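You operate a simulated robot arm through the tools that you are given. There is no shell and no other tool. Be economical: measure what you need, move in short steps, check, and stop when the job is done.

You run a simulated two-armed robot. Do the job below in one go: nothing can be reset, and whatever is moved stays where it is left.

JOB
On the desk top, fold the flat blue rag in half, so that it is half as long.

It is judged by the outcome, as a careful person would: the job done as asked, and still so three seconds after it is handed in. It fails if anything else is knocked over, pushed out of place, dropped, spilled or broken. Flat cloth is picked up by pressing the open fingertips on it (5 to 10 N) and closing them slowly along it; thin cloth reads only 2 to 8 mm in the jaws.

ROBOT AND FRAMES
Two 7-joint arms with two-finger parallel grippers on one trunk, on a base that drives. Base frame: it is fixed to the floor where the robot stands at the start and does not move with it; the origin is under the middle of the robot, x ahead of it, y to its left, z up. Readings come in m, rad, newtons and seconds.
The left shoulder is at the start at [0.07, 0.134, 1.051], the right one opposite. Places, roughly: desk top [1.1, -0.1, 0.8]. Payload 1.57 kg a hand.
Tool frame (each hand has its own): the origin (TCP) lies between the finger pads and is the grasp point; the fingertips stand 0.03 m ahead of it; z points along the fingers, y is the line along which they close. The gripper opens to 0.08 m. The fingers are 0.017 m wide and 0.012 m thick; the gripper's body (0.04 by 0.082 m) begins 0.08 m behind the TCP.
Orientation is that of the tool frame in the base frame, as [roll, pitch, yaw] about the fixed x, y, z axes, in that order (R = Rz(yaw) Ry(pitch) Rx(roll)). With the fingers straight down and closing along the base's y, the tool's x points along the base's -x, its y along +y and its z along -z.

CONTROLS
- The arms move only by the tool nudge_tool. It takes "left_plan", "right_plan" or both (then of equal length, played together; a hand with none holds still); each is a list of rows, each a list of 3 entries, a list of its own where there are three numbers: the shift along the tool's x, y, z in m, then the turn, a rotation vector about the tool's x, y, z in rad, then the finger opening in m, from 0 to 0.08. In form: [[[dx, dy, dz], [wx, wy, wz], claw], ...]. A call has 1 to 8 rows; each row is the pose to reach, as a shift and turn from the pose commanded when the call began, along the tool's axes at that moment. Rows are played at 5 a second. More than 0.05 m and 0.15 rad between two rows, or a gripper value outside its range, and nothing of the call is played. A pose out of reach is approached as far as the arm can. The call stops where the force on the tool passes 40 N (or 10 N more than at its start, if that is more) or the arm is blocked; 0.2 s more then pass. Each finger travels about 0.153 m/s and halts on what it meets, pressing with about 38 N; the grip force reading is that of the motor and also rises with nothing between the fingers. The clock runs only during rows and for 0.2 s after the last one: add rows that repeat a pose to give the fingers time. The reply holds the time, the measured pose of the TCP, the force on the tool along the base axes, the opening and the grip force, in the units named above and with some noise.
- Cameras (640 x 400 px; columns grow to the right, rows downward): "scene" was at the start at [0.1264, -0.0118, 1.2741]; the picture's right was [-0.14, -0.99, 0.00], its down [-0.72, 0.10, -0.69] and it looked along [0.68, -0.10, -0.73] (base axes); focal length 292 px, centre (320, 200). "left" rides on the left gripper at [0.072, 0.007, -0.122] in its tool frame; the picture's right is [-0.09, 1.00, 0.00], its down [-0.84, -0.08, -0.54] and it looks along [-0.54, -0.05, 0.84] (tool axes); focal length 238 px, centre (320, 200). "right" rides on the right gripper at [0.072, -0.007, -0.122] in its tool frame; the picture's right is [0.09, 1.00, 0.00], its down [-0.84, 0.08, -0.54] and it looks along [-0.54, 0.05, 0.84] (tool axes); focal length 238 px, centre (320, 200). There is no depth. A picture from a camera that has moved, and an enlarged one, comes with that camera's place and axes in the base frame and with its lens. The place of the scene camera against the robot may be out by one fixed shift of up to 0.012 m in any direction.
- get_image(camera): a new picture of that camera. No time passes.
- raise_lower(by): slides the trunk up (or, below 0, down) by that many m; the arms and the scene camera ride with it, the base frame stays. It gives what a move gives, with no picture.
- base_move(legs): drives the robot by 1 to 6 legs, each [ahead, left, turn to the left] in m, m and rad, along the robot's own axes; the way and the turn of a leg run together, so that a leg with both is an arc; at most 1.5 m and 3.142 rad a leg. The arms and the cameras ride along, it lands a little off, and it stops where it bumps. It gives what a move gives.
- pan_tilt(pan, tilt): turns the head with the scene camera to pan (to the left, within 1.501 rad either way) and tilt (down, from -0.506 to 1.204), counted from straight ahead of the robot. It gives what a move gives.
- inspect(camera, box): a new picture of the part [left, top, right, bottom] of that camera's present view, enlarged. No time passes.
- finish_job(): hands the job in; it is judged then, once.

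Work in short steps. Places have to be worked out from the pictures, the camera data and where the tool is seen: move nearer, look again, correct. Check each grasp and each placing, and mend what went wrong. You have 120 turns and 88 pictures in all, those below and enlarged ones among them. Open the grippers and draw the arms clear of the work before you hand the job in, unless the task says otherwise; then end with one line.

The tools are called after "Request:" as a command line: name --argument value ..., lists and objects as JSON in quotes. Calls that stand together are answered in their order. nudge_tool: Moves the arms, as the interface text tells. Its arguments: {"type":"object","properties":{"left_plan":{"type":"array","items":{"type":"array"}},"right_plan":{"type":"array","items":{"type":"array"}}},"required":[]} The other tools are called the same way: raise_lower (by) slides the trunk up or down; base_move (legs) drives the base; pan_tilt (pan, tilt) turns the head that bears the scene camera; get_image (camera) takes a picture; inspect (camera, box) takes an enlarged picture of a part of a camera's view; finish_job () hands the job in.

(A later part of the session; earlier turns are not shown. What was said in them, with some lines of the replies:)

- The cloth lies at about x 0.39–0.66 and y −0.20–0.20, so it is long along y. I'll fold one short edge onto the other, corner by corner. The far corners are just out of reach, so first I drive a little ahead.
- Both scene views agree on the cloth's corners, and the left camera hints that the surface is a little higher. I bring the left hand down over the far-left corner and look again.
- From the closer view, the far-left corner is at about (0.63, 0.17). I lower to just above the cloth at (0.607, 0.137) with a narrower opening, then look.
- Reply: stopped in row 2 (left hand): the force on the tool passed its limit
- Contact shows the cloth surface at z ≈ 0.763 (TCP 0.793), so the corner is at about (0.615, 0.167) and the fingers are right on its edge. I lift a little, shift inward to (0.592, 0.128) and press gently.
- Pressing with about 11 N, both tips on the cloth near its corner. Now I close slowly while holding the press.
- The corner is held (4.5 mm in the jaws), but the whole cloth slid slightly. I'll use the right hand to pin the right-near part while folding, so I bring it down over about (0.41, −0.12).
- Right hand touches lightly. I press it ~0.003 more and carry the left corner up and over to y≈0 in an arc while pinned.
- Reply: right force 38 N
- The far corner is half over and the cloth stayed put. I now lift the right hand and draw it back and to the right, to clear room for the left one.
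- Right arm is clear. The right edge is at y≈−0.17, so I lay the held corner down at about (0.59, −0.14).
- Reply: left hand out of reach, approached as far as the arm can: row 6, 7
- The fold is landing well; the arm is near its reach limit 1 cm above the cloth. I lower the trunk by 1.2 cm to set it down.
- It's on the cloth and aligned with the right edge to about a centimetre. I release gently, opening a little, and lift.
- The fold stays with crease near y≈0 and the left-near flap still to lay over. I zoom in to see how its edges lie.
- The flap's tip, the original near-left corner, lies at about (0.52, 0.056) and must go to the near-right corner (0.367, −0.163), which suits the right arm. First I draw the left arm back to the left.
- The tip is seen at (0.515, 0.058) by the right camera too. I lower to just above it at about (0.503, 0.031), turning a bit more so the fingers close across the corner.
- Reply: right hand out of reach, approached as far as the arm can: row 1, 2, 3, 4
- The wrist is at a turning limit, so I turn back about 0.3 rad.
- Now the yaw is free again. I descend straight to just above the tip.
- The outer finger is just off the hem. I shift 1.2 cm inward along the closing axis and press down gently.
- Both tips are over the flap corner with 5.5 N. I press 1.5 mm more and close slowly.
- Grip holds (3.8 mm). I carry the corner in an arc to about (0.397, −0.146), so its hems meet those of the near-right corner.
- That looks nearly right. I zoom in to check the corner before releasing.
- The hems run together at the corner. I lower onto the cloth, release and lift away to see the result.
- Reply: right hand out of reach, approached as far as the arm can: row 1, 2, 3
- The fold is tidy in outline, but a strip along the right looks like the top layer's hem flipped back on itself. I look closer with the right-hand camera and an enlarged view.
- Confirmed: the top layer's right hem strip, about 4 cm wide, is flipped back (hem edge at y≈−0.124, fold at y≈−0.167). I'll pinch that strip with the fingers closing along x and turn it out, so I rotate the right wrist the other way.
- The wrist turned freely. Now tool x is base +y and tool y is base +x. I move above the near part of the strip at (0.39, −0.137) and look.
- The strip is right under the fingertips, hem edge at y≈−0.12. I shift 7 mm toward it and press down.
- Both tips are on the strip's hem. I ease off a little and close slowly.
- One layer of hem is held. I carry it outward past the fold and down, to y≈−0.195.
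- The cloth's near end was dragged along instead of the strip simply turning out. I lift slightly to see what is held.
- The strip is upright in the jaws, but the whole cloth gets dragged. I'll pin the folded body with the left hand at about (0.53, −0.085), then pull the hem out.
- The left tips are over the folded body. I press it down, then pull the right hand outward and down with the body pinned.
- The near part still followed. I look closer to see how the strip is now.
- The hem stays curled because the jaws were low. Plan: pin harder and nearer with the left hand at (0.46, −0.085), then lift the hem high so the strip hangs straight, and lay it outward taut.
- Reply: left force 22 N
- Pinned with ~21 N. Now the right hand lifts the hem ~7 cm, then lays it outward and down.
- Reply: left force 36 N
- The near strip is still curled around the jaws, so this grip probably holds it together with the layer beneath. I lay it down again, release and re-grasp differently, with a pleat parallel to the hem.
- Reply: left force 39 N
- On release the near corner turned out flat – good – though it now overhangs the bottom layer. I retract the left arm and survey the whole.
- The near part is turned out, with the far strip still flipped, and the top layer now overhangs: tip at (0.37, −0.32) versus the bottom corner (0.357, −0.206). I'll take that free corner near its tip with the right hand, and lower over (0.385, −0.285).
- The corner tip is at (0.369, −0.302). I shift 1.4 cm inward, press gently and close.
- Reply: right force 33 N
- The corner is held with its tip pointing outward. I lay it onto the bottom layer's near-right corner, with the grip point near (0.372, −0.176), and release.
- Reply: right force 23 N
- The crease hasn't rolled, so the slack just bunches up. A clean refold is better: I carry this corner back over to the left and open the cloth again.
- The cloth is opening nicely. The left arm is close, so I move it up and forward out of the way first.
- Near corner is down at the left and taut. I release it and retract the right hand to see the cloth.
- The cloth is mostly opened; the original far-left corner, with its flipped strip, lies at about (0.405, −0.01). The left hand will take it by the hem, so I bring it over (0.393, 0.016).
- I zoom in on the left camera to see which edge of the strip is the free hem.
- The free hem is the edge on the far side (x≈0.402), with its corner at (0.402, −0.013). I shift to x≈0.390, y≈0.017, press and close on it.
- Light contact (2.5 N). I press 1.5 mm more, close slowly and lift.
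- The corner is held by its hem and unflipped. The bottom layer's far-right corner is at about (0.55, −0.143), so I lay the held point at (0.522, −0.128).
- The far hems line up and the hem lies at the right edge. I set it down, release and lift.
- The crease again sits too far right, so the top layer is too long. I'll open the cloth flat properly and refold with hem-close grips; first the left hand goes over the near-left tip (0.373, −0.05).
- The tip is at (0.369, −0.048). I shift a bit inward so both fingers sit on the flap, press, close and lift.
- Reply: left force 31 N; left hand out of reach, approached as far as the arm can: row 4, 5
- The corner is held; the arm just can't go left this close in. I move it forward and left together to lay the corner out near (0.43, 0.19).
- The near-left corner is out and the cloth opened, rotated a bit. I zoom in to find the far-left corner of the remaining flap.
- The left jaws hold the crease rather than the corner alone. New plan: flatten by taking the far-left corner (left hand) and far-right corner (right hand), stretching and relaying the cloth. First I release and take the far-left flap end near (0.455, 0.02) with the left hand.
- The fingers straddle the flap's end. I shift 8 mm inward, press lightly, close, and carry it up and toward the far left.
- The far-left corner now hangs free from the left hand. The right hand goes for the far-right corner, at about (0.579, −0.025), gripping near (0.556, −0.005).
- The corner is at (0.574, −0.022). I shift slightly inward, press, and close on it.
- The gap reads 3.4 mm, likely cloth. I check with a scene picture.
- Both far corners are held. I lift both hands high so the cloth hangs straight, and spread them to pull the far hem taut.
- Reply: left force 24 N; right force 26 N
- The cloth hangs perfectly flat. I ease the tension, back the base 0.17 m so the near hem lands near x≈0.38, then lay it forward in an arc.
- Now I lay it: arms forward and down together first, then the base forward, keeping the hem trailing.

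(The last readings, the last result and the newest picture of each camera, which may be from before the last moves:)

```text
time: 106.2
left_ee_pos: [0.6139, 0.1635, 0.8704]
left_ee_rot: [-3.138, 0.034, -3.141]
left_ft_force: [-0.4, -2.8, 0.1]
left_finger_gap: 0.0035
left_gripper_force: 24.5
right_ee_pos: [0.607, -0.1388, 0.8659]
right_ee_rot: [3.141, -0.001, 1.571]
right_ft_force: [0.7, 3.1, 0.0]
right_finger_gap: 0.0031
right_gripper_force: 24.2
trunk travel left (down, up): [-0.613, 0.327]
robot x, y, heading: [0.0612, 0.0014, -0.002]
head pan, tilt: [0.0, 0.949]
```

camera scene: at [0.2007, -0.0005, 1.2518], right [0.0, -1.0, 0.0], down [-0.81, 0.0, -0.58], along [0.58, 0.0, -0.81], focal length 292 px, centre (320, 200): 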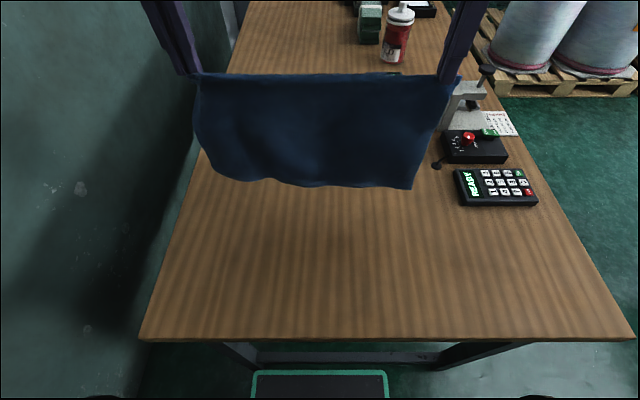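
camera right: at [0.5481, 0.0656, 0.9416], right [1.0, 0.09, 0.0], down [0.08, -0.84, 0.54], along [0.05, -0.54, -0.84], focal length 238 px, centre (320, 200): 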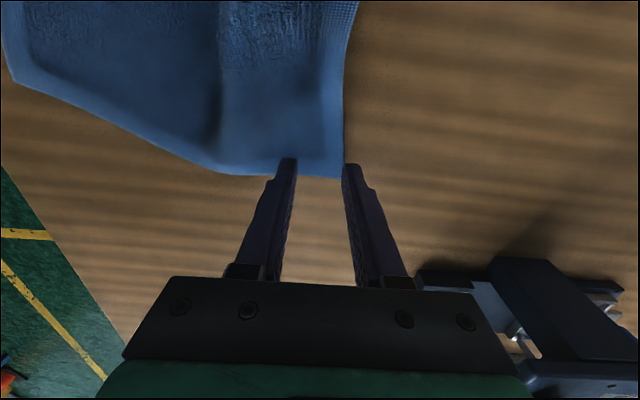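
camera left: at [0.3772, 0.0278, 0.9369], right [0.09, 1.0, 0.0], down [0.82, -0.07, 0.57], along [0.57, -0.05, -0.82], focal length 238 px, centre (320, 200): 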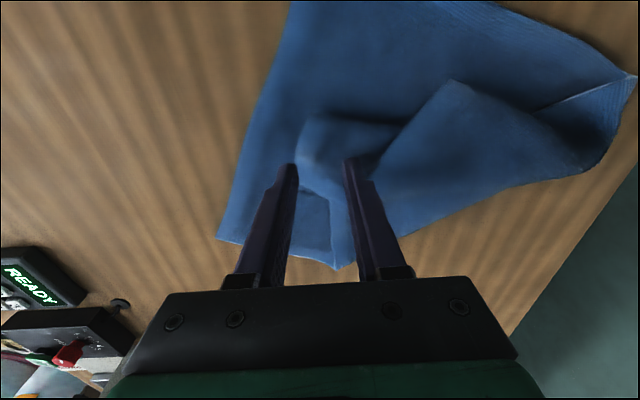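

Now I lower both hands to the table with the cloth laid out behind them, and release.

Request:
nudge_tool --left_plan '[[[0, 0, 0.03], [0, 0, 0], 0.0], [[-0.005, 0, 0.055], [0, 0, 0], 0.0], [[-0.008, 0, 0.07], [0, 0, 0], 0.0], [[-0.008, 0, 0.07], [0, 0, 0], 0.0]]' --right_plan '[[[0, 0, 0.03], [0, 0, 0], 0.0], [[0, 0.005, 0.053], [0, 0, 0], 0.0], [[0, 0.01, 0.066], [0, 0, 0], 0.0], [[0, 0.01, 0.066], [0, 0, 0], 0.0]]'

Request:
nudge_tool --left_plan '[[[0, 0, 0.003], [0, 0, 0], 0.012], [[0, 0, 0.003], [0, 0, 0], 0.028], [[0, 0, -0.015], [0, 0, 0], 0.028], [[0, 0, -0.05], [0, 0, 0], 0.028], [[0, 0, -0.09], [0, 0, 0], 0.028], [[0, 0.01, -0.13], [0, 0, 0], 0.028], [[0, 0.02, -0.16], [0, 0, 0], 0.028]]' --right_plan '[[[0, 0, 0.003], [0, 0, 0], 0.012], [[0, 0, 0.003], [0, 0, 0], 0.028], [[0, 0, -0.015], [0, 0, 0], 0.028], [[0, 0, -0.05], [0, 0, 0], 0.028], [[0, 0, -0.09], [0, 0, 0], 0.028], [[-0.03, 0, -0.12], [0, 0, 0], 0.028], [[-0.06, -0.02, -0.14], [0, 0, 0], 0.028]]'

Request:
inspect --camera "scene" --box '[140, 120, 460, 340]'

```text
time: 107.2
left_ee_pos: [0.6243, 0.1628, 0.8025]
left_ee_rot: [-3.137, 0.039, -3.139]
left_ft_force: [1.2, -3.7, 11.6]
left_finger_gap: 0.0039
left_gripper_force: 24.1
right_ee_pos: [0.6146, -0.1397, 0.8004]
right_ee_rot: [3.14, -0.003, 1.572]
right_ft_force: [-0.9, 3.7, 6.1]
right_finger_gap: 0.0034
right_gripper_force: 24.3
trunk travel left (down, up): [-0.613, 0.327]
robot x, y, heading: [0.063, 0.0027, 0.004]
head pan, tilt: [0.0, 0.949]
```

```text
time: 108.8
left_ee_pos: [0.6169, 0.1827, 0.9625]
left_ee_rot: [-3.141, 0.035, -3.138]
left_ft_force: [0.1, -0.3, 0.5]
left_finger_gap: 0.0279
left_gripper_force: 0.1
right_ee_pos: [0.5944, -0.2016, 0.9397]
right_ee_rot: [3.14, -0.002, 1.572]
right_ft_force: [-0.7, 0.5, 0.1]
right_finger_gap: 0.0281
right_gripper_force: 0.0
trunk travel left (down, up): [-0.613, 0.327]
robot x, y, heading: [0.0597, -0.003, 0.002]
head pan, tilt: [0.0, 0.949]
```

```text
1.82 times, centred on (300, 230) of scene
camera zoom: at [0.1798, -0.0017, 1.252], right [0.0, -1.0, 0.0], down [-0.81, 0.0, -0.58], along [0.58, 0.0, -0.81], focal length 531 px, centre (356, 146)
```

zoom: 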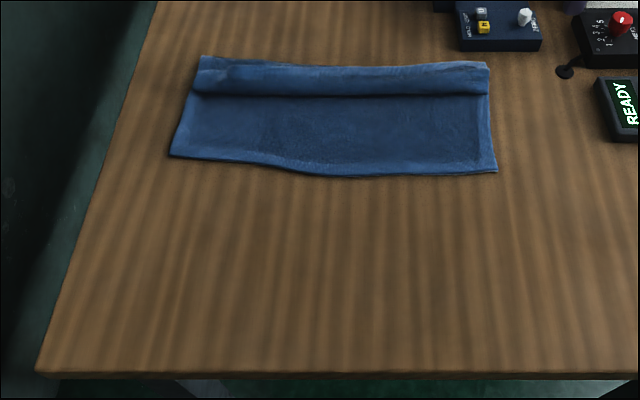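

The cloth is laid straight, but its far 5 cm is flipped because the near hem dragged forward. I'll take both near corners, (0.516, 0.206) and (0.494, −0.156), hang it again and lay it toward the robot with extra drag. First I go down over those corners.

Request:
nudge_tool --left_plan '[[[0.02, 0, 0.02], [0, 0, 0], 0.03], [[0.04, -0.002, 0.05], [0, 0, 0], 0.03], [[0.06, -0.003, 0.08], [0, 0, 0], 0.03], [[0.08, -0.004, 0.11], [0, 0, 0], 0.03], [[0.087, -0.005, 0.14], [0, 0, 0], 0.03], [[0.087, -0.005, 0.158], [0, 0, 0], 0.03], [[0.087, -0.005, 0.164], [0, 0, 0], 0.03], [[0.087, -0.005, 0.167], [0, 0, 0], 0.03]]' --right_plan '[[[0.015, -0.018, 0.02], [0, 0, 0], 0.03], [[0.03, -0.036, 0.045], [0, 0, 0], 0.03], [[0.045, -0.054, 0.07], [0, 0, 0], 0.03], [[0.06, -0.07, 0.095], [0, 0, 0], 0.03], [[0.064, -0.0725, 0.12], [0, 0, 0], 0.03], [[0.064, -0.0725, 0.136], [0, 0, 0], 0.03], [[0.064, -0.0725, 0.141], [0, 0, 0], 0.03], [[0.064, -0.0725, 0.144], [0, 0, 0], 0.03]]'

Request:
get_image --camera "scene"

```text
time: 110.6
left_ee_pos: [0.5356, 0.1774, 0.7928]
left_ee_rot: [-3.138, 0.039, -3.139]
left_ft_force: [-1.1, 1.8, 16.3]
left_finger_gap: 0.0302
left_gripper_force: 0.0
right_ee_pos: [0.5222, -0.1349, 0.7966]
right_ee_rot: [3.138, -0.001, 1.572]
right_ft_force: [0.3, 0.1, -0.8]
right_finger_gap: 0.03
right_gripper_force: 0.0
trunk travel left (down, up): [-0.613, 0.327]
robot x, y, heading: [0.0597, -0.0012, 0.0]
head pan, tilt: [0.0, 0.949]
```

```text
4 pictures are left
camera scene: at [0.1794, -0.0008, 1.2524], right [0.0, -1.0, 0.0], down [-0.81, 0.0, -0.58], along [0.58, 0.0, -0.81], focal length 292 px, centre (320, 200)
```

scene: 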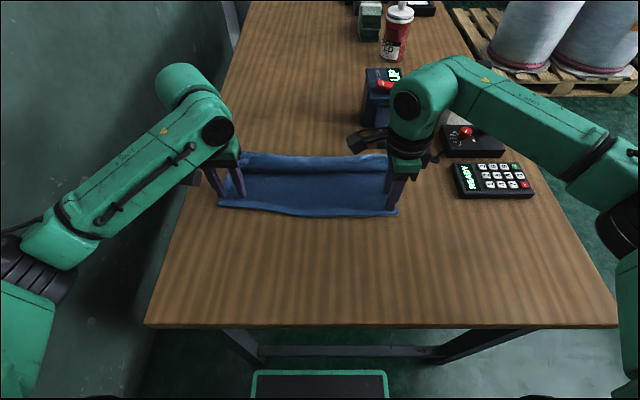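

Both grippers are on the near corners. I press the right a touch more, close both slowly, and lift slightly.

Request:
nudge_tool --left_plan '[[[0, 0, 0], [0, 0, 0], 0.03], [[0, 0, 0], [0, 0, 0], 0.026], [[0, 0, 0], [0, 0, 0], 0.021], [[0, 0, 0], [0, 0, 0], 0.016], [[0, 0, 0], [0, 0, 0], 0.011], [[0, 0, 0], [0, 0, 0], 0.006], [[0, 0, 0], [0, 0, 0], 0.0], [[0, 0, 0], [0, 0, 0], 0.0]]' --right_plan '[[[0, 0, 0.003], [0, 0, 0], 0.03], [[0, 0, 0.003], [0, 0, 0], 0.026], [[0, 0, 0.003], [0, 0, 0], 0.021], [[0, 0, 0.003], [0, 0, 0], 0.016], [[0, 0, 0.003], [0, 0, 0], 0.011], [[0, 0, 0.003], [0, 0, 0], 0.006], [[0, 0, 0.003], [0, 0, 0], 0.0], [[0, 0, 0.003], [0, 0, 0], 0.0]]'

Request:
nudge_tool --left_plan '[[[0, 0, -0.03], [0, 0, 0], 0.0], [[0, 0, -0.07], [0, 0, 0], 0.0], [[-0.005, 0, -0.11], [0, 0, 0], 0.0], [[-0.01, 0, -0.15], [0, 0, 0], 0.0], [[-0.02, 0, -0.19], [0, 0, 0], 0.0], [[-0.03, 0, -0.23], [0, 0, 0], 0.0], [[-0.04, 0, -0.26], [0, 0, 0], 0.0], [[-0.04, 0, -0.26], [0, 0, 0], 0.0]]' --right_plan '[[[0, 0, -0.03], [0, 0, 0], 0.0], [[0, 0, -0.07], [0, 0, 0], 0.0], [[0, 0.005, -0.11], [0, 0, 0], 0.0], [[0, 0.01, -0.15], [0, 0, 0], 0.0], [[0, 0.02, -0.19], [0, 0, 0], 0.0], [[0, 0.03, -0.23], [0, 0, 0], 0.0], [[0, 0.045, -0.26], [0, 0, 0], 0.0], [[-0.01, 0.05, -0.26], [0, 0, 0], 0.0]]'

```text
time: 112.4
left_ee_pos: [0.5333, 0.1759, 0.7941]
left_ee_rot: [-3.137, 0.038, -3.139]
left_ft_force: [2.7, -9.8, 26.3]
left_finger_gap: 0.0042
left_gripper_force: 24.7
right_ee_pos: [0.5209, -0.1362, 0.7946]
right_ee_rot: [3.139, -0.004, 1.573]
right_ft_force: [-0.5, 6.1, 3.6]
right_finger_gap: 0.0036
right_gripper_force: 24.4
trunk travel left (down, up): [-0.613, 0.327]
robot x, y, heading: [0.0597, -0.0007, -0.004]
head pan, tilt: [0.0, 0.949]
```

```text
time: 114.2
left_ee_pos: [0.5706, 0.1764, 1.0511]
left_ee_rot: [-3.133, 0.034, 3.141]
left_ft_force: [-0.6, -14.3, -0.7]
left_finger_gap: 0.0036
left_gripper_force: 24.9
right_ee_pos: [0.5752, -0.1441, 1.0508]
right_ee_rot: [3.141, -0.003, 1.574]
right_ft_force: [0.5, 13.4, 0.1]
right_finger_gap: 0.0035
right_gripper_force: 24.9
trunk travel left (down, up): [-0.613, 0.327]
robot x, y, heading: [0.0612, -0.0031, 0.005]
head pan, tilt: [0.0, 0.949]
```

Both near corners are held and taut. I ease the tension, go forward to x≈0.63 and lower so the far hem touches, then bring the hands back while lowering slowly.

Request:
nudge_tool --left_plan '[[[-0.02, 0, 0.0], [0, 0, 0], 0.0], [[-0.04, 0, 0.0], [0, 0, 0], 0.0], [[-0.06, 0, 0.0], [0, 0, 0], 0.0], [[-0.06, 0, 0.01], [0, 0, 0], 0.0], [[-0.06, 0, 0.02], [0, 0, 0], 0.0], [[-0.058, 0, 0.03], [0, 0, 0], 0.0], [[-0.054, 0, 0.04], [0, 0, 0], 0.0], [[-0.048, 0, 0.05], [0, 0, 0], 0.0]]' --right_plan '[[[0.003, 0.02, 0.0], [0, 0, 0], 0.0], [[0.006, 0.04, 0.0], [0, 0, 0], 0.0], [[0.006, 0.056, 0.0], [0, 0, 0], 0.0], [[0.006, 0.056, 0.01], [0, 0, 0], 0.0], [[0.006, 0.056, 0.02], [0, 0, 0], 0.0], [[0.006, 0.054, 0.03], [0, 0, 0], 0.0], [[0.006, 0.05, 0.04], [0, 0, 0], 0.0], [[0.006, 0.044, 0.05], [0, 0, 0], 0.0]]'

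Request:
nudge_tool --left_plan '[[[0.008, 0, 0.01], [0, 0, 0], 0.0], [[0.018, 0, 0.02], [0, 0, 0], 0.0], [[0.03, 0, 0.03], [0, 0, 0], 0.0], [[0.044, 0, 0.042], [0, 0, 0], 0.0], [[0.058, 0, 0.055], [0, 0, 0], 0.0], [[0.073, 0, 0.07], [0, 0, 0], 0.0], [[0.09, 0, 0.085], [0, 0, 0], 0.0], [[0.105, 0, 0.1], [0, 0, 0], 0.0]]' --right_plan '[[[0, -0.008, 0.01], [0, 0, 0], 0.0], [[0, -0.018, 0.02], [0, 0, 0], 0.0], [[0, -0.03, 0.03], [0, 0, 0], 0.0], [[0, -0.044, 0.042], [0, 0, 0], 0.0], [[0, -0.058, 0.055], [0, 0, 0], 0.0], [[0, -0.073, 0.07], [0, 0, 0], 0.0], [[0, -0.09, 0.085], [0, 0, 0], 0.0], [[0, -0.105, 0.1], [0, 0, 0], 0.0]]'

Request:
base_move --legs '[[-0.07, 0, 0]]'

Request:
nudge_tool --left_plan '[[[0.005, 0, 0.02], [0, 0, 0], 0.0], [[0.015, 0, 0.04], [0, 0, 0], 0.0], [[0.025, 0, 0.06], [0, 0, 0], 0.0], [[0.03, 0, 0.075], [0, 0, 0], 0.0], [[0.035, 0, 0.085], [0, 0, 0], 0.0]]' --right_plan '[[[0, -0.005, 0.02], [0, 0, 0], 0.0], [[0, -0.015, 0.04], [0, 0, 0], 0.0], [[0, -0.025, 0.06], [0, 0, 0], 0.0], [[0, -0.03, 0.075], [0, 0, 0], 0.0], [[0, -0.035, 0.085], [0, 0, 0], 0.0]]'

```text
time: 116.0
left_ee_pos: [0.6185, 0.1772, 1.0017]
left_ee_rot: [-3.137, 0.034, -3.139]
left_ft_force: [0.6, -9.3, 0.7]
left_finger_gap: 0.0036
left_gripper_force: 24.4
right_ee_pos: [0.6178, -0.1376, 1.0019]
right_ee_rot: [3.141, 0.0, 1.57]
right_ft_force: [0.6, 10.3, 0.8]
right_finger_gap: 0.0036
right_gripper_force: 24.3
right hand out of reach, approached as far as the arm can: row 3, 4
trunk travel left (down, up): [-0.613, 0.327]
robot x, y, heading: [0.0642, 0.001, 0.003]
head pan, tilt: [0.0, 0.949]
```

```text
time: 117.8
left_ee_pos: [0.517, 0.1779, 0.8982]
left_ee_rot: [-3.139, 0.034, -3.139]
left_ft_force: [-0.2, -9.0, 0.1]
left_finger_gap: 0.004
left_gripper_force: 24.5
right_ee_pos: [0.5147, -0.1376, 0.9019]
right_ee_rot: [3.14, 0.0, 1.571]
right_ft_force: [0.8, 10.6, -0.5]
right_finger_gap: 0.0036
right_gripper_force: 24.7
trunk travel left (down, up): [-0.613, 0.327]
robot x, y, heading: [0.0588, 0.0009, -0.001]
head pan, tilt: [0.0, 0.949]
```

```text
time: 118.8
left_ee_pos: [0.4465, 0.1773, 0.8978]
left_ee_rot: [-3.135, 0.035, -3.139]
left_ft_force: [-0.5, -10.5, -1.0]
left_finger_gap: 0.004
left_gripper_force: 24.4
right_ee_pos: [0.4436, -0.1399, 0.9024]
right_ee_rot: [3.141, 0.001, 1.571]
right_ft_force: [-0.3, 10.0, 0.1]
right_finger_gap: 0.0033
right_gripper_force: 24.7
trunk travel left (down, up): [-0.613, 0.327]
robot x, y, heading: [-0.0096, 0.0022, -0.005]
head pan, tilt: [0.0, 0.949]
```

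```text
time: 120.0
left_ee_pos: [0.4157, 0.1758, 0.812]
left_ee_rot: [-3.137, 0.034, -3.14]
left_ft_force: [0.7, -9.1, 0.5]
left_finger_gap: 0.0037
left_gripper_force: 24.2
right_ee_pos: [0.4098, -0.139, 0.8183]
right_ee_rot: [3.139, 0.0, 1.572]
right_ft_force: [0.1, 8.7, 0.7]
right_finger_gap: 0.0035
right_gripper_force: 24.7
trunk travel left (down, up): [-0.613, 0.327]
robot x, y, heading: [-0.0086, 0.0004, -0.003]
head pan, tilt: [0.0, 0.949]
```

Both hands are low with the cloth in front of them. I drag it back another 5 cm to take up slack, then check.

Request:
base_move --legs '[[-0.055, 0, 0]]'

Request:
get_image --camera "scene"

```text
time: 121.0
left_ee_pos: [0.3603, 0.1766, 0.8127]
left_ee_rot: [-3.136, 0.035, -3.14]
left_ft_force: [-1.3, -8.4, 0.3]
left_finger_gap: 0.004
left_gripper_force: 24.4
right_ee_pos: [0.3549, -0.1396, 0.8195]
right_ee_rot: [-3.141, 0.0, 1.57]
right_ft_force: [-1.3, 8.1, -0.6]
right_finger_gap: 0.0034
right_gripper_force: 24.7
trunk travel left (down, up): [-0.613, 0.327]
robot x, y, heading: [-0.0618, -0.0007, -0.004]
head pan, tilt: [0.0, 0.949]
```

```text
3 pictures are left
camera scene: at [0.0566, -0.0006, 1.2518], right [0.0, -1.0, 0.0], down [-0.81, 0.0, -0.58], along [0.58, 0.0, -0.81], focal length 292 px, centre (320, 200)
```

scene: 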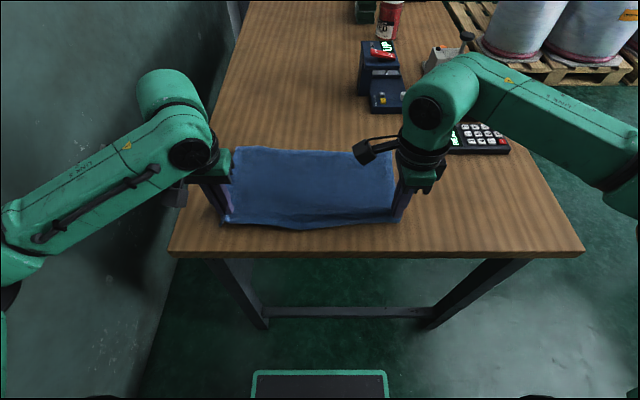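

The cloth lies almost flat, with a little slack. I drag 3 cm more, set both hands down and release.

Request:
base_move --legs '[[-0.03, 0, 0]]'

Request:
nudge_tool --left_plan '[[[0.004, 0, 0.008], [0, 0, 0], 0.0], [[0.006, 0, 0.014], [0, 0, 0], 0.0], [[0.006, 0, 0.016], [0, 0, 0], 0.012], [[0.006, 0, 0.016], [0, 0, 0], 0.03], [[0.006, 0, 0], [0, 0, 0], 0.03], [[0.006, 0, -0.03], [0, 0, 0], 0.03], [[0.006, 0, -0.03], [0, 0, 0], 0.03], [[0.006, 0, -0.03], [0, 0, 0], 0.03]]' --right_plan '[[[0, -0.004, 0.01], [0, 0, 0], 0.0], [[0, -0.006, 0.02], [0, 0, 0], 0.0], [[0, -0.006, 0.022], [0, 0, 0], 0.012], [[0, -0.006, 0.022], [0, 0, 0], 0.03], [[0, -0.006, 0.0], [0, 0, 0], 0.03], [[0, -0.006, -0.04], [0, 0, 0], 0.03], [[-0.03, -0.006, -0.07], [0, 0, 0], 0.03], [[-0.07, -0.006, -0.09], [0, 0, 0], 0.03]]'

Request:
nudge_tool --right_plan '[[[-0.04, 0, -0.02], [0, 0, 0], 0.03], [[-0.085, 0, -0.03], [0, 0, 0], 0.03], [[-0.13, 0, -0.03], [0, 0, 0], 0.03]]'

Request:
inspect --camera "scene" --box '[180, 110, 460, 270]'

```text
time: 121.8
left_ee_pos: [0.3317, 0.1754, 0.8117]
left_ee_rot: [-3.137, 0.034, -3.141]
left_ft_force: [0.2, -8.2, -0.1]
left_finger_gap: 0.0038
left_gripper_force: 25.0
right_ee_pos: [0.3255, -0.1395, 0.8181]
right_ee_rot: [-3.138, -0.002, 1.569]
right_ft_force: [-0.6, 7.1, -0.4]
right_finger_gap: 0.0036
right_gripper_force: 23.9
trunk travel left (down, up): [-0.613, 0.327]
robot x, y, heading: [-0.0946, -0.0022, -0.002]
head pan, tilt: [0.0, 0.949]
```

```text
time: 123.6
left_ee_pos: [0.3236, 0.1763, 0.8421]
left_ee_rot: [-3.137, 0.034, -3.142]
left_ft_force: [0.3, -0.6, 0.5]
left_finger_gap: 0.0301
left_gripper_force: 0.1
right_ee_pos: [0.3196, -0.2077, 0.9085]
right_ee_rot: [3.141, -0.003, 1.573]
right_ft_force: [0.6, 0.0, 0.8]
right_finger_gap: 0.0302
right_gripper_force: 0.0
trunk travel left (down, up): [-0.613, 0.327]
robot x, y, heading: [-0.0913, -0.0012, -0.002]
head pan, tilt: [0.0, 0.949]
```

```text
time: 124.4
left_ee_pos: [0.3231, 0.1767, 0.8417]
left_ee_rot: [-3.137, 0.036, -3.141]
left_ft_force: [0.3, 0.0, 0.4]
left_finger_gap: 0.03
left_gripper_force: 0.1
right_ee_pos: [0.3196, -0.3386, 0.9374]
right_ee_rot: [3.14, -0.001, 1.573]
right_ft_force: [0.2, -0.2, 0.1]
right_finger_gap: 0.0299
right_gripper_force: 0.0
trunk travel left (down, up): [-0.613, 0.327]
robot x, y, heading: [-0.0912, 0.0019, -0.002]
head pan, tilt: [0.0, 0.949]
```

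```text
2.29 times, centred on (320, 190) of scene
camera zoom: at [0.027, -0.0018, 1.2518], right [0.0, -1.0, 0.0], down [-0.81, 0.0, -0.58], along [0.58, 0.0, -0.81], focal length 667 px, centre (320, 223)
```

zoom: 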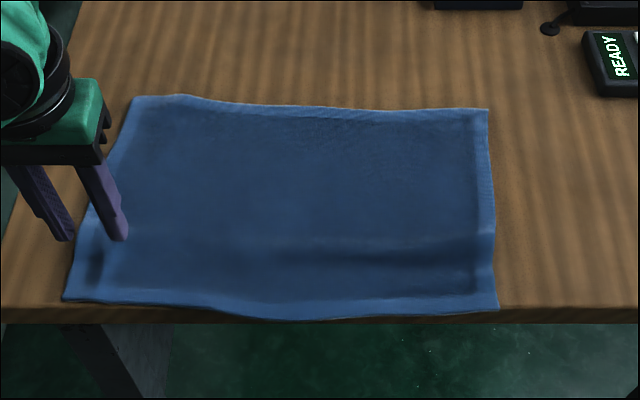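

The cloth is now perfectly flat: corners near (0.53, 0.195), (0.51, −0.173), (0.285, −0.15) and (0.295, 0.208). I lift the left hand, drive forward to base x≈0.04, and turn the left gripper to close along x so it can grip right at the hem.

Request:
nudge_tool --left_plan '[[[0, 0, -0.04], [0, 0.012, 0], 0.03], [[0, 0, -0.08], [0, 0.024, 0], 0.03], [[0, 0, -0.1], [0, 0.035, 0], 0.03]]' --right_plan '[[[0, 0, -0.03], [0, 0, 0], 0.03], [[-0.01, 0, -0.06], [0, 0, 0], 0.03], [[-0.02, 0, -0.08], [0, 0, 0], 0.03]]'

Request:
base_move --legs '[[0.13, 0, 0]]'

Request:
nudge_tool --left_plan '[[[0, 0, 0], [0, 0, -0.14], 0.03], [[0, 0, 0], [0, 0, -0.28], 0.03], [[0, 0, 0], [0, 0, -0.42], 0.03], [[0, 0, 0], [0, 0, -0.56], 0.03], [[0, 0, 0], [0, 0, -0.7], 0.03], [[0, 0, 0], [0, 0, -0.84], 0.03], [[0, 0, 0], [0, 0, -0.98], 0.03], [[0, 0, 0], [0, 0, -1.1], 0.03]]'

Request:
nudge_tool --left_plan '[[[0, 0, 0], [0, 0, -0.14], 0.03], [[0, 0, 0], [0, 0, -0.28], 0.03], [[0, 0, 0], [0, 0, -0.42], 0.03], [[0, 0, 0], [0, 0, -0.47], 0.03], [[0, 0, 0], [0, 0, -0.47], 0.03]]'

```text
time: 125.2
left_ee_pos: [0.32, 0.1762, 0.9436]
left_ee_rot: [-3.137, -0.001, 3.141]
left_ft_force: [0.2, 0.0, -0.8]
left_finger_gap: 0.0301
left_gripper_force: 0.2
right_ee_pos: [0.3191, -0.3582, 1.0179]
right_ee_rot: [-3.141, -0.003, 1.57]
right_ft_force: [0.6, -0.1, -0.1]
right_finger_gap: 0.0297
right_gripper_force: 0.0
trunk travel left (down, up): [-0.613, 0.327]
robot x, y, heading: [-0.0893, 0.0, 0.002]
head pan, tilt: [0.0, 0.949]
```

```text
time: 126.5
left_ee_pos: [0.4462, 0.178, 0.9425]
left_ee_rot: [-3.135, 0.0, -3.14]
left_ft_force: [-0.2, 0.2, 0.0]
left_finger_gap: 0.0299
left_gripper_force: 0.1
right_ee_pos: [0.4474, -0.3571, 1.0176]
right_ee_rot: [3.14, -0.002, 1.572]
right_ft_force: [0.7, -0.8, 0.6]
right_finger_gap: 0.03
right_gripper_force: 0.1
trunk travel left (down, up): [-0.613, 0.327]
robot x, y, heading: [0.0369, 0.0008, 0.002]
head pan, tilt: [0.0, 0.949]
```

```text
time: 128.3
left_ee_pos: [0.4466, 0.1781, 0.9422]
left_ee_rot: [-3.14, -0.004, -2.037]
left_ft_force: [-0.2, 0.2, -0.1]
left_finger_gap: 0.03
left_gripper_force: 0.1
right_ee_pos: [0.4477, -0.3567, 1.0173]
right_ee_rot: [3.141, -0.001, 1.573]
right_ft_force: [0.5, 0.0, -0.3]
right_finger_gap: 0.03
right_gripper_force: 0.1
trunk travel left (down, up): [-0.613, 0.327]
robot x, y, heading: [0.0355, 0.0003, 0.002]
head pan, tilt: [0.0, 0.949]
```

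```text
time: 129.5
left_ee_pos: [0.4467, 0.178, 0.943]
left_ee_rot: [3.138, -0.005, -1.569]
left_ft_force: [0.0, -0.7, 0.0]
left_finger_gap: 0.03
left_gripper_force: 0.1
right_ee_pos: [0.4478, -0.3562, 1.0162]
right_ee_rot: [3.141, -0.004, 1.576]
right_ft_force: [0.4, 0.1, 0.2]
right_finger_gap: 0.0304
right_gripper_force: 0.2
trunk travel left (down, up): [-0.613, 0.327]
robot x, y, heading: [0.0339, -0.0006, 0.007]
head pan, tilt: [0.0, 0.949]
```

The wrist is turned (tool x = −y, tool y = −x). I descend to the far-left hem at (0.50, 0.181) and press.

Request:
nudge_tool --left_plan '[[[-0.001, -0.02, 0.03], [0, 0, 0], 0.03], [[-0.002, -0.04, 0.06], [0, 0, 0], 0.03], [[-0.003, -0.0535, 0.095], [0, 0, 0], 0.03], [[-0.003, -0.0535, 0.125], [0, 0, 0], 0.03], [[-0.003, -0.0535, 0.14], [0, 0, 0], 0.03], [[-0.003, -0.0535, 0.146], [0, 0, 0], 0.03], [[-0.003, -0.0535, 0.149], [0, 0, 0], 0.03], [[-0.003, -0.0535, 0.1505], [0, 0, 0], 0.03]]'

Request:
inspect --camera "left" --box '[160, 60, 480, 260]'

```text
time: 131.3
left_ee_pos: [0.5014, 0.1802, 0.7932]
left_ee_rot: [-3.139, -0.005, -1.569]
left_ft_force: [1.6, 1.1, 10.7]
left_finger_gap: 0.03
left_gripper_force: 0.1
right_ee_pos: [0.4476, -0.3571, 1.0176]
right_ee_rot: [3.139, -0.002, 1.574]
right_ft_force: [-0.2, 0.1, 0.4]
right_finger_gap: 0.0298
right_gripper_force: 0.0
trunk travel left (down, up): [-0.613, 0.327]
robot x, y, heading: [0.0365, 0.0014, 0.004]
head pan, tilt: [0.0, 0.949]
```

```text
2.00 times, centred on (320, 160) of left
camera zoom: at [0.4922, 0.1102, 0.9154], right [-1.0, 0.09, 0.0], down [0.07, 0.84, 0.54], along [0.05, 0.54, -0.84], focal length 477 px, centre (320, 280)
```

zoom: 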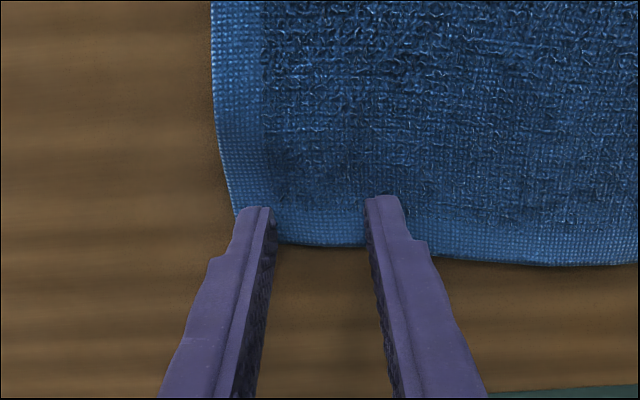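

Both fingertips sit right on the hem at the corner. I close slowly, then carry it over in an arc.

Request:
nudge_tool --left_plan '[[[0, 0, 0], [0, 0, 0], 0.026], [[0, 0, 0], [0, 0, 0], 0.022], [[0, 0, 0], [0, 0, 0], 0.018], [[0, 0, 0], [0, 0, 0], 0.014], [[0, 0, 0], [0, 0, 0], 0.009], [[0, 0, 0], [0, 0, 0], 0.004], [[0, 0, 0], [0, 0, 0], 0.0], [[0, 0, 0], [0, 0, 0], 0.0]]'

Request:
nudge_tool --left_plan '[[[0.01, 0, -0.03], [0, 0, 0], 0.0], [[0.03, 0, -0.06], [0, 0, 0], 0.0], [[0.06, 0.001, -0.085], [0, 0, 0], 0.0], [[0.095, 0.003, -0.1], [0, 0, 0], 0.0], [[0.13, 0.005, -0.11], [0, 0, 0], 0.0], [[0.165, 0.007, -0.115], [0, 0, 0], 0.0], [[0.2, 0.009, -0.11], [0, 0, 0], 0.0], [[0.235, 0.01, -0.1], [0, 0, 0], 0.0]]'

Request:
nudge_tool --left_plan '[[[0.03, 0.001, 0.015], [0, 0, 0], 0.0], [[0.055, 0.001, 0.035], [0, 0, 0], 0.0], [[0.075, 0.001, 0.055], [0, 0, 0], 0.0], [[0.09, 0.001, 0.075], [0, 0, 0], 0.0], [[0.1, 0.001, 0.088], [0, 0, 0], 0.0], [[0.102, 0.001, 0.094], [0, 0, 0], 0.0], [[0.102, 0.001, 0.094], [0, 0, 0], 0.0]]'

```text
time: 133.1
left_ee_pos: [0.4985, 0.181, 0.7933]
left_ee_rot: [-3.14, -0.006, -1.568]
left_ft_force: [0.2, -0.7, 14.8]
left_finger_gap: 0.0042
left_gripper_force: 25.3
right_ee_pos: [0.4464, -0.3571, 1.0175]
right_ee_rot: [3.14, -0.002, 1.573]
right_ft_force: [0.5, -0.1, 0.1]
right_finger_gap: 0.0299
right_gripper_force: 0.0
trunk travel left (down, up): [-0.613, 0.327]
robot x, y, heading: [0.0348, 0.0008, -0.0]
head pan, tilt: [0.0, 0.949]
```

```text
time: 134.9
left_ee_pos: [0.4915, -0.0551, 0.893]
left_ee_rot: [-3.141, -0.003, -1.569]
left_ft_force: [0.1, 0.3, -0.4]
left_finger_gap: 0.004
left_gripper_force: 25.1
right_ee_pos: [0.4484, -0.3576, 1.0171]
right_ee_rot: [3.14, -0.003, 1.573]
right_ft_force: [1.0, -0.2, 0.0]
right_finger_gap: 0.0298
right_gripper_force: 0.0
trunk travel left (down, up): [-0.613, 0.327]
robot x, y, heading: [0.0306, 0.001, 0.006]
head pan, tilt: [0.0, 0.949]
```

```text
time: 136.5
left_ee_pos: [0.4913, -0.1557, 0.8004]
left_ee_rot: [-3.139, -0.006, -1.568]
left_ft_force: [1.7, 2.7, 12.1]
left_finger_gap: 0.0042
left_gripper_force: 24.6
right_ee_pos: [0.4473, -0.3567, 1.0179]
right_ee_rot: [3.14, -0.001, 1.572]
right_ft_force: [-1.3, 0.1, 0.4]
right_finger_gap: 0.0299
right_gripper_force: 0.0
trunk travel left (down, up): [-0.613, 0.327]
robot x, y, heading: [0.0345, 0.0008, 0.007]
head pan, tilt: [0.0, 0.949]
```

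Laid at (0.491, −0.156) right on the right edge. I release, lift, and withdraw the left arm to the left.

Request:
nudge_tool --left_plan '[[[0.003, 0, 0], [0, 0, 0], 0.0], [[0.003, 0, -0.001], [0, 0, 0], 0.012], [[0.003, 0, -0.001], [0, 0, 0], 0.024], [[0.003, 0, -0.015], [0, 0, 0], 0.024], [[0.003, 0, -0.05], [0, 0, 0], 0.024], [[0.003, 0, -0.09], [0, 0, 0], 0.024], [[-0.02, 0, -0.13], [0, 0, 0], 0.024], [[-0.06, 0, -0.15], [0, 0, 0], 0.024]]'

Request:
nudge_tool --left_plan '[[[-0.04, 0, 0], [0, 0, 0], 0.03], [[-0.085, 0, 0], [0, 0, 0], 0.03], [[-0.13, 0, 0], [0, 0, 0], 0.03], [[-0.175, 0, 0], [0, 0, 0], 0.03], [[-0.22, 0, 0], [0, 0, 0], 0.03], [[-0.265, 0, 0], [0, 0, 0], 0.03], [[-0.3, 0, 0], [0, 0, 0], 0.03]]'

Request:
inspect --camera "scene" --box '[220, 160, 460, 310]'

```text
time: 138.3
left_ee_pos: [0.488, -0.0935, 0.9497]
left_ee_rot: [3.14, -0.007, -1.569]
left_ft_force: [0.2, 0.2, -0.5]
left_finger_gap: 0.0241
left_gripper_force: 0.0
right_ee_pos: [0.4484, -0.3543, 1.0175]
right_ee_rot: [-3.141, 0.002, 1.571]
right_ft_force: [0.2, 0.4, 0.8]
right_finger_gap: 0.0299
right_gripper_force: 0.1
trunk travel left (down, up): [-0.613, 0.327]
robot x, y, heading: [0.0342, -0.0024, 0.005]
head pan, tilt: [0.0, 0.949]
```

```text
time: 139.9
left_ee_pos: [0.4887, 0.2068, 0.9495]
left_ee_rot: [-3.141, -0.008, -1.571]
left_ft_force: [-0.3, -0.3, -0.1]
left_finger_gap: 0.03
left_gripper_force: 0.1
right_ee_pos: [0.4476, -0.357, 1.0181]
right_ee_rot: [-3.141, 0.001, 1.571]
right_ft_force: [0.0, 0.4, 0.1]
right_finger_gap: 0.03
right_gripper_force: 0.0
trunk travel left (down, up): [-0.613, 0.327]
robot x, y, heading: [0.0362, -0.0, 0.003]
head pan, tilt: [0.0, 0.949]
```

```text
2.67 times, centred on (340, 235) of scene
camera zoom: at [0.1551, 0.0009, 1.2518], right [0.0, -1.0, 0.0], down [-0.81, 0.0, -0.58], along [0.58, 0.0, -0.81], focal length 778 px, centre (267, 107)
```

zoom: 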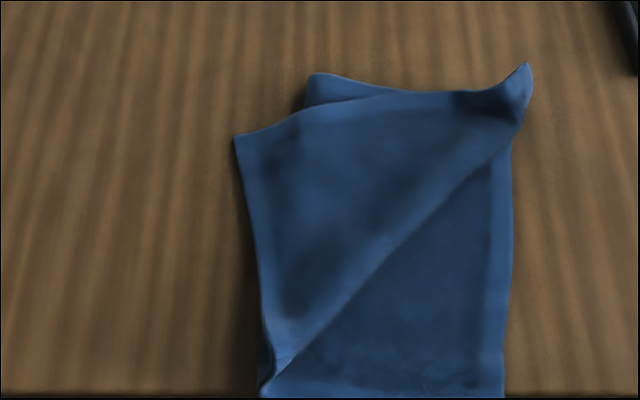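

Very good: the far corner lies on the far-right corner. No pictures remain, so I work from this one: flap tip at about (0.468, 0.023), target corner (0.281, −0.1445). I turn the right gripper back to close along y and move above the tip.

Request:
nudge_tool --right_plan '[[[0, 0, 0], [0, 0, -0.14], 0.03], [[0, 0, 0], [0, 0, -0.28], 0.03], [[0, 0, 0], [0, 0, -0.42], 0.03], [[0, 0, 0], [0, 0, -0.56], 0.03], [[0, 0, 0], [0, 0, -0.7], 0.03], [[0, 0, 0], [0, 0, -0.84], 0.03], [[0, 0, 0], [0, 0, -0.98], 0.03], [[0, 0, 0], [0, 0, -1.1], 0.03]]'

Request:
nudge_tool --right_plan '[[[0, 0, 0], [0, 0, -0.14], 0.026], [[0, 0, 0], [0, 0, -0.28], 0.026], [[0, 0, 0], [0, 0, -0.42], 0.026], [[0, 0, 0], [0, 0, -0.469], 0.026], [[0, 0, 0], [0, 0, -0.469], 0.026]]'

```text
time: 141.7
left_ee_pos: [0.4901, 0.2059, 0.9495]
left_ee_rot: [3.139, -0.004, -1.569]
left_ft_force: [0.7, 0.2, 0.0]
left_finger_gap: 0.0302
left_gripper_force: 0.1
right_ee_pos: [0.4479, -0.3563, 1.0173]
right_ee_rot: [3.139, 0.001, 2.675]
right_ft_force: [-0.6, 0.2, 0.6]
right_finger_gap: 0.0297
right_gripper_force: 0.1
trunk travel left (down, up): [-0.613, 0.327]
robot x, y, heading: [0.0387, 0.0052, 0.006]
head pan, tilt: [0.0, 0.949]
```

```text
time: 142.9
left_ee_pos: [0.4896, 0.2049, 0.9497]
left_ee_rot: [3.14, -0.006, -1.568]
left_ft_force: [0.6, 0.4, -1.2]
left_finger_gap: 0.0299
left_gripper_force: 0.0
right_ee_pos: [0.4481, -0.3584, 1.0165]
right_ee_rot: [3.141, 0.0, -3.139]
right_ft_force: [-0.3, 0.6, -0.1]
right_finger_gap: 0.0259
right_gripper_force: 0.0
trunk travel left (down, up): [-0.613, 0.327]
robot x, y, heading: [0.0363, -0.0024, 0.003]
head pan, tilt: [0.0, 0.949]
```

Yaw is right. I carry the hand across at height to above the tip.

Request:
nudge_tool --right_plan '[[[-0.001, 0.045, 0], [0, 0, 0], 0.026], [[-0.003, 0.09, 0], [0, 0, 0], 0.026], [[-0.004, 0.135, 0.01], [0, 0, 0], 0.026], [[-0.006, 0.18, 0.02], [0, 0, 0], 0.026], [[-0.008, 0.225, 0.035], [0, 0, 0], 0.026], [[-0.009, 0.27, 0.05], [0, 0, 0], 0.026], [[-0.01, 0.313, 0.07], [0, 0, 0], 0.026], [[-0.011, 0.353, 0.095], [0, 0, 0], 0.026]]'

Request:
nudge_tool --right_plan '[[[0, 0.007, 0.04], [0, 0, 0], 0.025], [[0, 0.007, 0.08], [0, 0, 0], 0.025], [[0, 0.007, 0.11], [0, 0, 0], 0.025], [[0, 0.007, 0.118], [0, 0, 0], 0.025], [[0, 0.007, 0.123], [0, 0, 0], 0.025], [[0, 0.007, 0.125], [0, 0, 0], 0.025]]'

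```text
time: 144.7
left_ee_pos: [0.4908, 0.2058, 0.9498]
left_ee_rot: [3.14, -0.007, -1.57]
left_ft_force: [0.6, -1.2, 1.0]
left_finger_gap: 0.0301
left_gripper_force: 0.0
right_ee_pos: [0.4579, -0.0023, 0.9247]
right_ee_rot: [3.14, 0.0, -3.141]
right_ft_force: [0.1, -0.5, -0.3]
right_finger_gap: 0.026
right_gripper_force: 0.0
trunk travel left (down, up): [-0.613, 0.327]
robot x, y, heading: [0.0344, 0.0014, 0.002]
head pan, tilt: [0.0, 0.949]
```

```text
time: 146.1
left_ee_pos: [0.489, 0.2054, 0.9493]
left_ee_rot: [3.14, -0.006, -1.569]
left_ft_force: [-0.3, -0.3, 0.4]
left_finger_gap: 0.03
left_gripper_force: 0.1
right_ee_pos: [0.4589, 0.0041, 0.7988]
right_ee_rot: [3.14, -0.001, 3.141]
right_ft_force: [0.2, 0.3, 0.3]
right_finger_gap: 0.0251
right_gripper_force: 0.1
trunk travel left (down, up): [-0.613, 0.327]
robot x, y, heading: [0.0375, -0.0033, 0.002]
head pan, tilt: [0.0, 0.949]
```

No contact yet at 0.799. I press down a few millimetres, watching the force.

Request:
nudge_tool --right_plan '[[[0, -0.001, 0.003], [0, 0, 0], 0.025], [[0, -0.001, 0.0045], [0, 0, 0], 0.025], [[0, -0.001, 0.0055], [0, 0, 0], 0.025]]'

```text
time: 146.9
left_ee_pos: [0.4884, 0.2054, 0.951]
left_ee_rot: [-3.141, -0.005, -1.569]
left_ft_force: [1.3, -0.3, 0.1]
left_finger_gap: 0.0299
left_gripper_force: 0.1
right_ee_pos: [0.4586, 0.0024, 0.7946]
right_ee_rot: [3.137, 0.004, 3.141]
right_ft_force: [2.3, 1.5, 16.0]
right_finger_gap: 0.0244
right_gripper_force: 0.0
trunk travel left (down, up): [-0.613, 0.327]
robot x, y, heading: [0.0341, 0.0014, 0.004]
head pan, tilt: [0.0, 0.949]
```

16 N of contact. I ease half a millimetre and close slowly.

Request:
nudge_tool --right_plan '[[[0, 0, -0.0006], [0, 0, 0], 0.024], [[0, 0, -0.0006], [0, 0, 0], 0.021], [[0, 0, -0.0006], [0, 0, 0], 0.018], [[0, 0, -0.0006], [0, 0, 0], 0.014], [[0, 0, -0.0006], [0, 0, 0], 0.01], [[0, 0, -0.0006], [0, 0, 0], 0.005], [[0, 0, -0.0006], [0, 0, 0], 0.0], [[0, 0, -0.0006], [0, 0, 0], 0.0]]'

Request:
nudge_tool --right_plan '[[[0, 0, -0.01], [0, 0, 0], 0.0], [[0, 0, -0.025], [0, 0, 0], 0.0], [[0, 0, -0.025], [0, 0, 0], 0.0]]'

```text
time: 148.7
left_ee_pos: [0.4881, 0.206, 0.9516]
left_ee_rot: [3.14, -0.006, -1.57]
left_ft_force: [0.2, 1.0, -0.2]
left_finger_gap: 0.0298
left_gripper_force: 0.1
right_ee_pos: [0.4591, 0.003, 0.7937]
right_ee_rot: [3.141, 0.002, 3.141]
right_ft_force: [-0.9, 1.6, 10.4]
right_finger_gap: 0.0041
right_gripper_force: 25.2
trunk travel left (down, up): [-0.613, 0.327]
robot x, y, heading: [0.0393, -0.0025, -0.0]
head pan, tilt: [0.0, 0.949]
```

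```text
time: 149.5
left_ee_pos: [0.49, 0.2059, 0.9493]
left_ee_rot: [3.14, -0.003, -1.57]
left_ft_force: [0.2, 0.1, -0.2]
left_finger_gap: 0.0302
left_gripper_force: 0.1
right_ee_pos: [0.4581, 0.0013, 0.8187]
right_ee_rot: [3.141, 0.0, 3.14]
right_ft_force: [0.5, -0.2, 1.0]
right_finger_gap: 0.003
right_gripper_force: 24.4
trunk travel left (down, up): [-0.613, 0.327]
robot x, y, heading: [0.0346, 0.0016, 0.005]
head pan, tilt: [0.0, 0.949]
```

Gap 3.0 mm, so a thin hold of cloth. I carry it in an arc to the near-right corner at about (0.301, −0.137).

Request:
nudge_tool --right_plan '[[[0.019, -0.016, -0.03], [0, 0, 0], 0.0], [[0.044, -0.039, -0.05], [0, 0, 0], 0.0], [[0.071, -0.062, -0.06], [0, 0, 0], 0.0], [[0.097, -0.086, -0.055], [0, 0, 0], 0.0], [[0.122, -0.108, -0.04], [0, 0, 0], 0.0], [[0.141, -0.124, -0.018], [0, 0, 0], 0.0], [[0.152, -0.134, 0.0], [0, 0, 0], 0.0], [[0.157, -0.139, 0.014], [0, 0, 0], 0.0]]'

```text
time: 151.3
left_ee_pos: [0.4893, 0.205, 0.9514]
left_ee_rot: [-3.141, -0.005, -1.571]
left_ft_force: [0.1, 0.1, 0.6]
left_finger_gap: 0.0299
left_gripper_force: 0.1
right_ee_pos: [0.3016, -0.1369, 0.8055]
right_ee_rot: [3.138, 0.002, 3.141]
right_ft_force: [-0.5, -0.1, 2.3]
right_finger_gap: 0.0029
right_gripper_force: 24.5
trunk travel left (down, up): [-0.613, 0.327]
robot x, y, heading: [0.0377, -0.0001, 0.002]
head pan, tilt: [0.0, 0.949]
```

In place. I set it down, release, lift straight up and draw clear to the right.

Request:
nudge_tool --right_plan '[[[0, -0.003, 0.004], [0, 0, 0], 0.0], [[0, -0.003, 0.005], [0, 0, 0], 0.008], [[0, -0.003, 0.005], [0, 0, 0], 0.02], [[0, -0.003, -0.012], [0, 0, 0], 0.02], [[0, -0.003, -0.05], [0, 0, 0], 0.02], [[0, -0.003, -0.09], [0, 0, 0], 0.02], [[0, -0.03, -0.125], [0, 0, 0], 0.02], [[0, -0.07, -0.14], [0, 0, 0], 0.02]]'

```text
time: 153.1
left_ee_pos: [0.4877, 0.2036, 0.9507]
left_ee_rot: [-3.141, -0.006, -1.569]
left_ft_force: [0.1, -0.5, 0.3]
left_finger_gap: 0.03
left_gripper_force: 0.0
right_ee_pos: [0.3009, -0.2077, 0.9451]
right_ee_rot: [3.14, 0.002, -3.14]
right_ft_force: [-0.6, -0.2, -0.7]
right_finger_gap: 0.0202
right_gripper_force: 0.1
trunk travel left (down, up): [-0.613, 0.327]
robot x, y, heading: [0.0357, 0.0008, 0.005]
head pan, tilt: [0.0, 0.949]
```

I probe by gently pressing at (0.34, −0.10) to check, by height, that two layers lie there and to flatten them.

Request:
nudge_tool --right_plan '[[[-0.013, 0.035, 0.02], [0, 0, 0], 0.02], [[-0.026, 0.07, 0.05], [0, 0, 0], 0.02], [[-0.039, 0.105, 0.08], [0, 0, 0], 0.02], [[-0.039, 0.105, 0.115], [0, 0, 0], 0.02], [[-0.039, 0.105, 0.137], [0, 0, 0], 0.02], [[-0.039, 0.105, 0.143], [0, 0, 0], 0.02]]'

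Request:
nudge_tool --right_plan '[[[0, 0, 0.002], [0, 0, 0], 0.02], [[0, 0, 0.003], [0, 0, 0], 0.02], [[0, 0, 0.004], [0, 0, 0], 0.02]]'

```text
time: 154.5
left_ee_pos: [0.4897, 0.2057, 0.9507]
left_ee_rot: [-3.141, -0.006, -1.569]
left_ft_force: [0.7, 0.1, -0.2]
left_finger_gap: 0.0298
left_gripper_force: 0.1
right_ee_pos: [0.3415, -0.1021, 0.8016]
right_ee_rot: [3.141, 0.0, 3.141]
right_ft_force: [0.8, -0.7, 1.5]
right_finger_gap: 0.0204
right_gripper_force: 0.2
trunk travel left (down, up): [-0.613, 0.327]
robot x, y, heading: [0.0378, -0.0038, 0.004]
head pan, tilt: [0.0, 0.949]
```

```text
time: 155.3
left_ee_pos: [0.4889, 0.2047, 0.9501]
left_ee_rot: [3.141, -0.005, -1.569]
left_ft_force: [0.1, 0.1, 0.7]
left_finger_gap: 0.0301
left_gripper_force: 0.1
right_ee_pos: [0.3428, -0.1015, 0.7976]
right_ee_rot: [3.14, 0.002, 3.141]
right_ft_force: [4.1, -1.5, 13.8]
right_finger_gap: 0.0208
right_gripper_force: 0.7
trunk travel left (down, up): [-0.613, 0.327]
robot x, y, heading: [0.0376, 0.0002, 0.004]
head pan, tilt: [0.0, 0.949]
```

Contact comes at 0.7976, about 4 mm higher than a single layer, so the top layer does cover the near-right area. I lift off and draw both arms clear with open grippers.

Request:
nudge_tool --right_plan '[[[0, 0, -0.03], [0, 0, 0], 0.02], [[0, 0, -0.07], [0, 0, 0], 0.03], [[0, 0, -0.115], [0, 0, 0], 0.05], [[0, -0.04, -0.14], [0, 0, 0], 0.08], [[0, -0.085, -0.15], [0, 0, 0], 0.08], [[0, -0.13, -0.16], [0, 0, 0], 0.08], [[0, -0.17, -0.16], [0, 0, 0], 0.08]]' --left_plan '[[[0, 0, -0.01], [0, 0, 0], 0.04], [[0, 0, -0.02], [0, 0, 0], 0.06], [[0, 0, -0.03], [0, 0, 0], 0.08], [[0, 0, -0.04], [0, 0, 0], 0.08], [[0, 0, -0.05], [0, 0, 0], 0.08], [[0, 0, -0.05], [0, 0, 0], 0.08], [[0, 0, -0.05], [0, 0, 0], 0.08]]'

```text
time: 156.9
left_ee_pos: [0.4869, 0.2034, 0.9998]
left_ee_rot: [-3.141, -0.005, -1.568]
left_ft_force: [-0.4, 0.3, 0.3]
left_finger_gap: 0.0801
left_gripper_force: 0.0
right_ee_pos: [0.3415, -0.2721, 0.9576]
right_ee_rot: [3.141, 0.002, 3.141]
right_ft_force: [0.4, -0.4, 0.4]
right_finger_gap: 0.08
right_gripper_force: 0.2
trunk travel left (down, up): [-0.613, 0.327]
robot x, y, heading: [0.034, 0.0019, 0.0]
head pan, tilt: [0.0, 0.949]
```

Both arms are clear, the grippers are open and the rag is folded, so I hand the job in.

Request:
finish_job

```text
The job is handed in.
```

I folded the blue rag in half along its length and handed it in, but I had no pictures left to see the finished fold. The last picture showed the far corner in place; the near corner I laid unseen, and a press there felt like two layers. The top layer may stick out about 2–4 cm past the bottom on the right; I saw nothing else on the desk moved.
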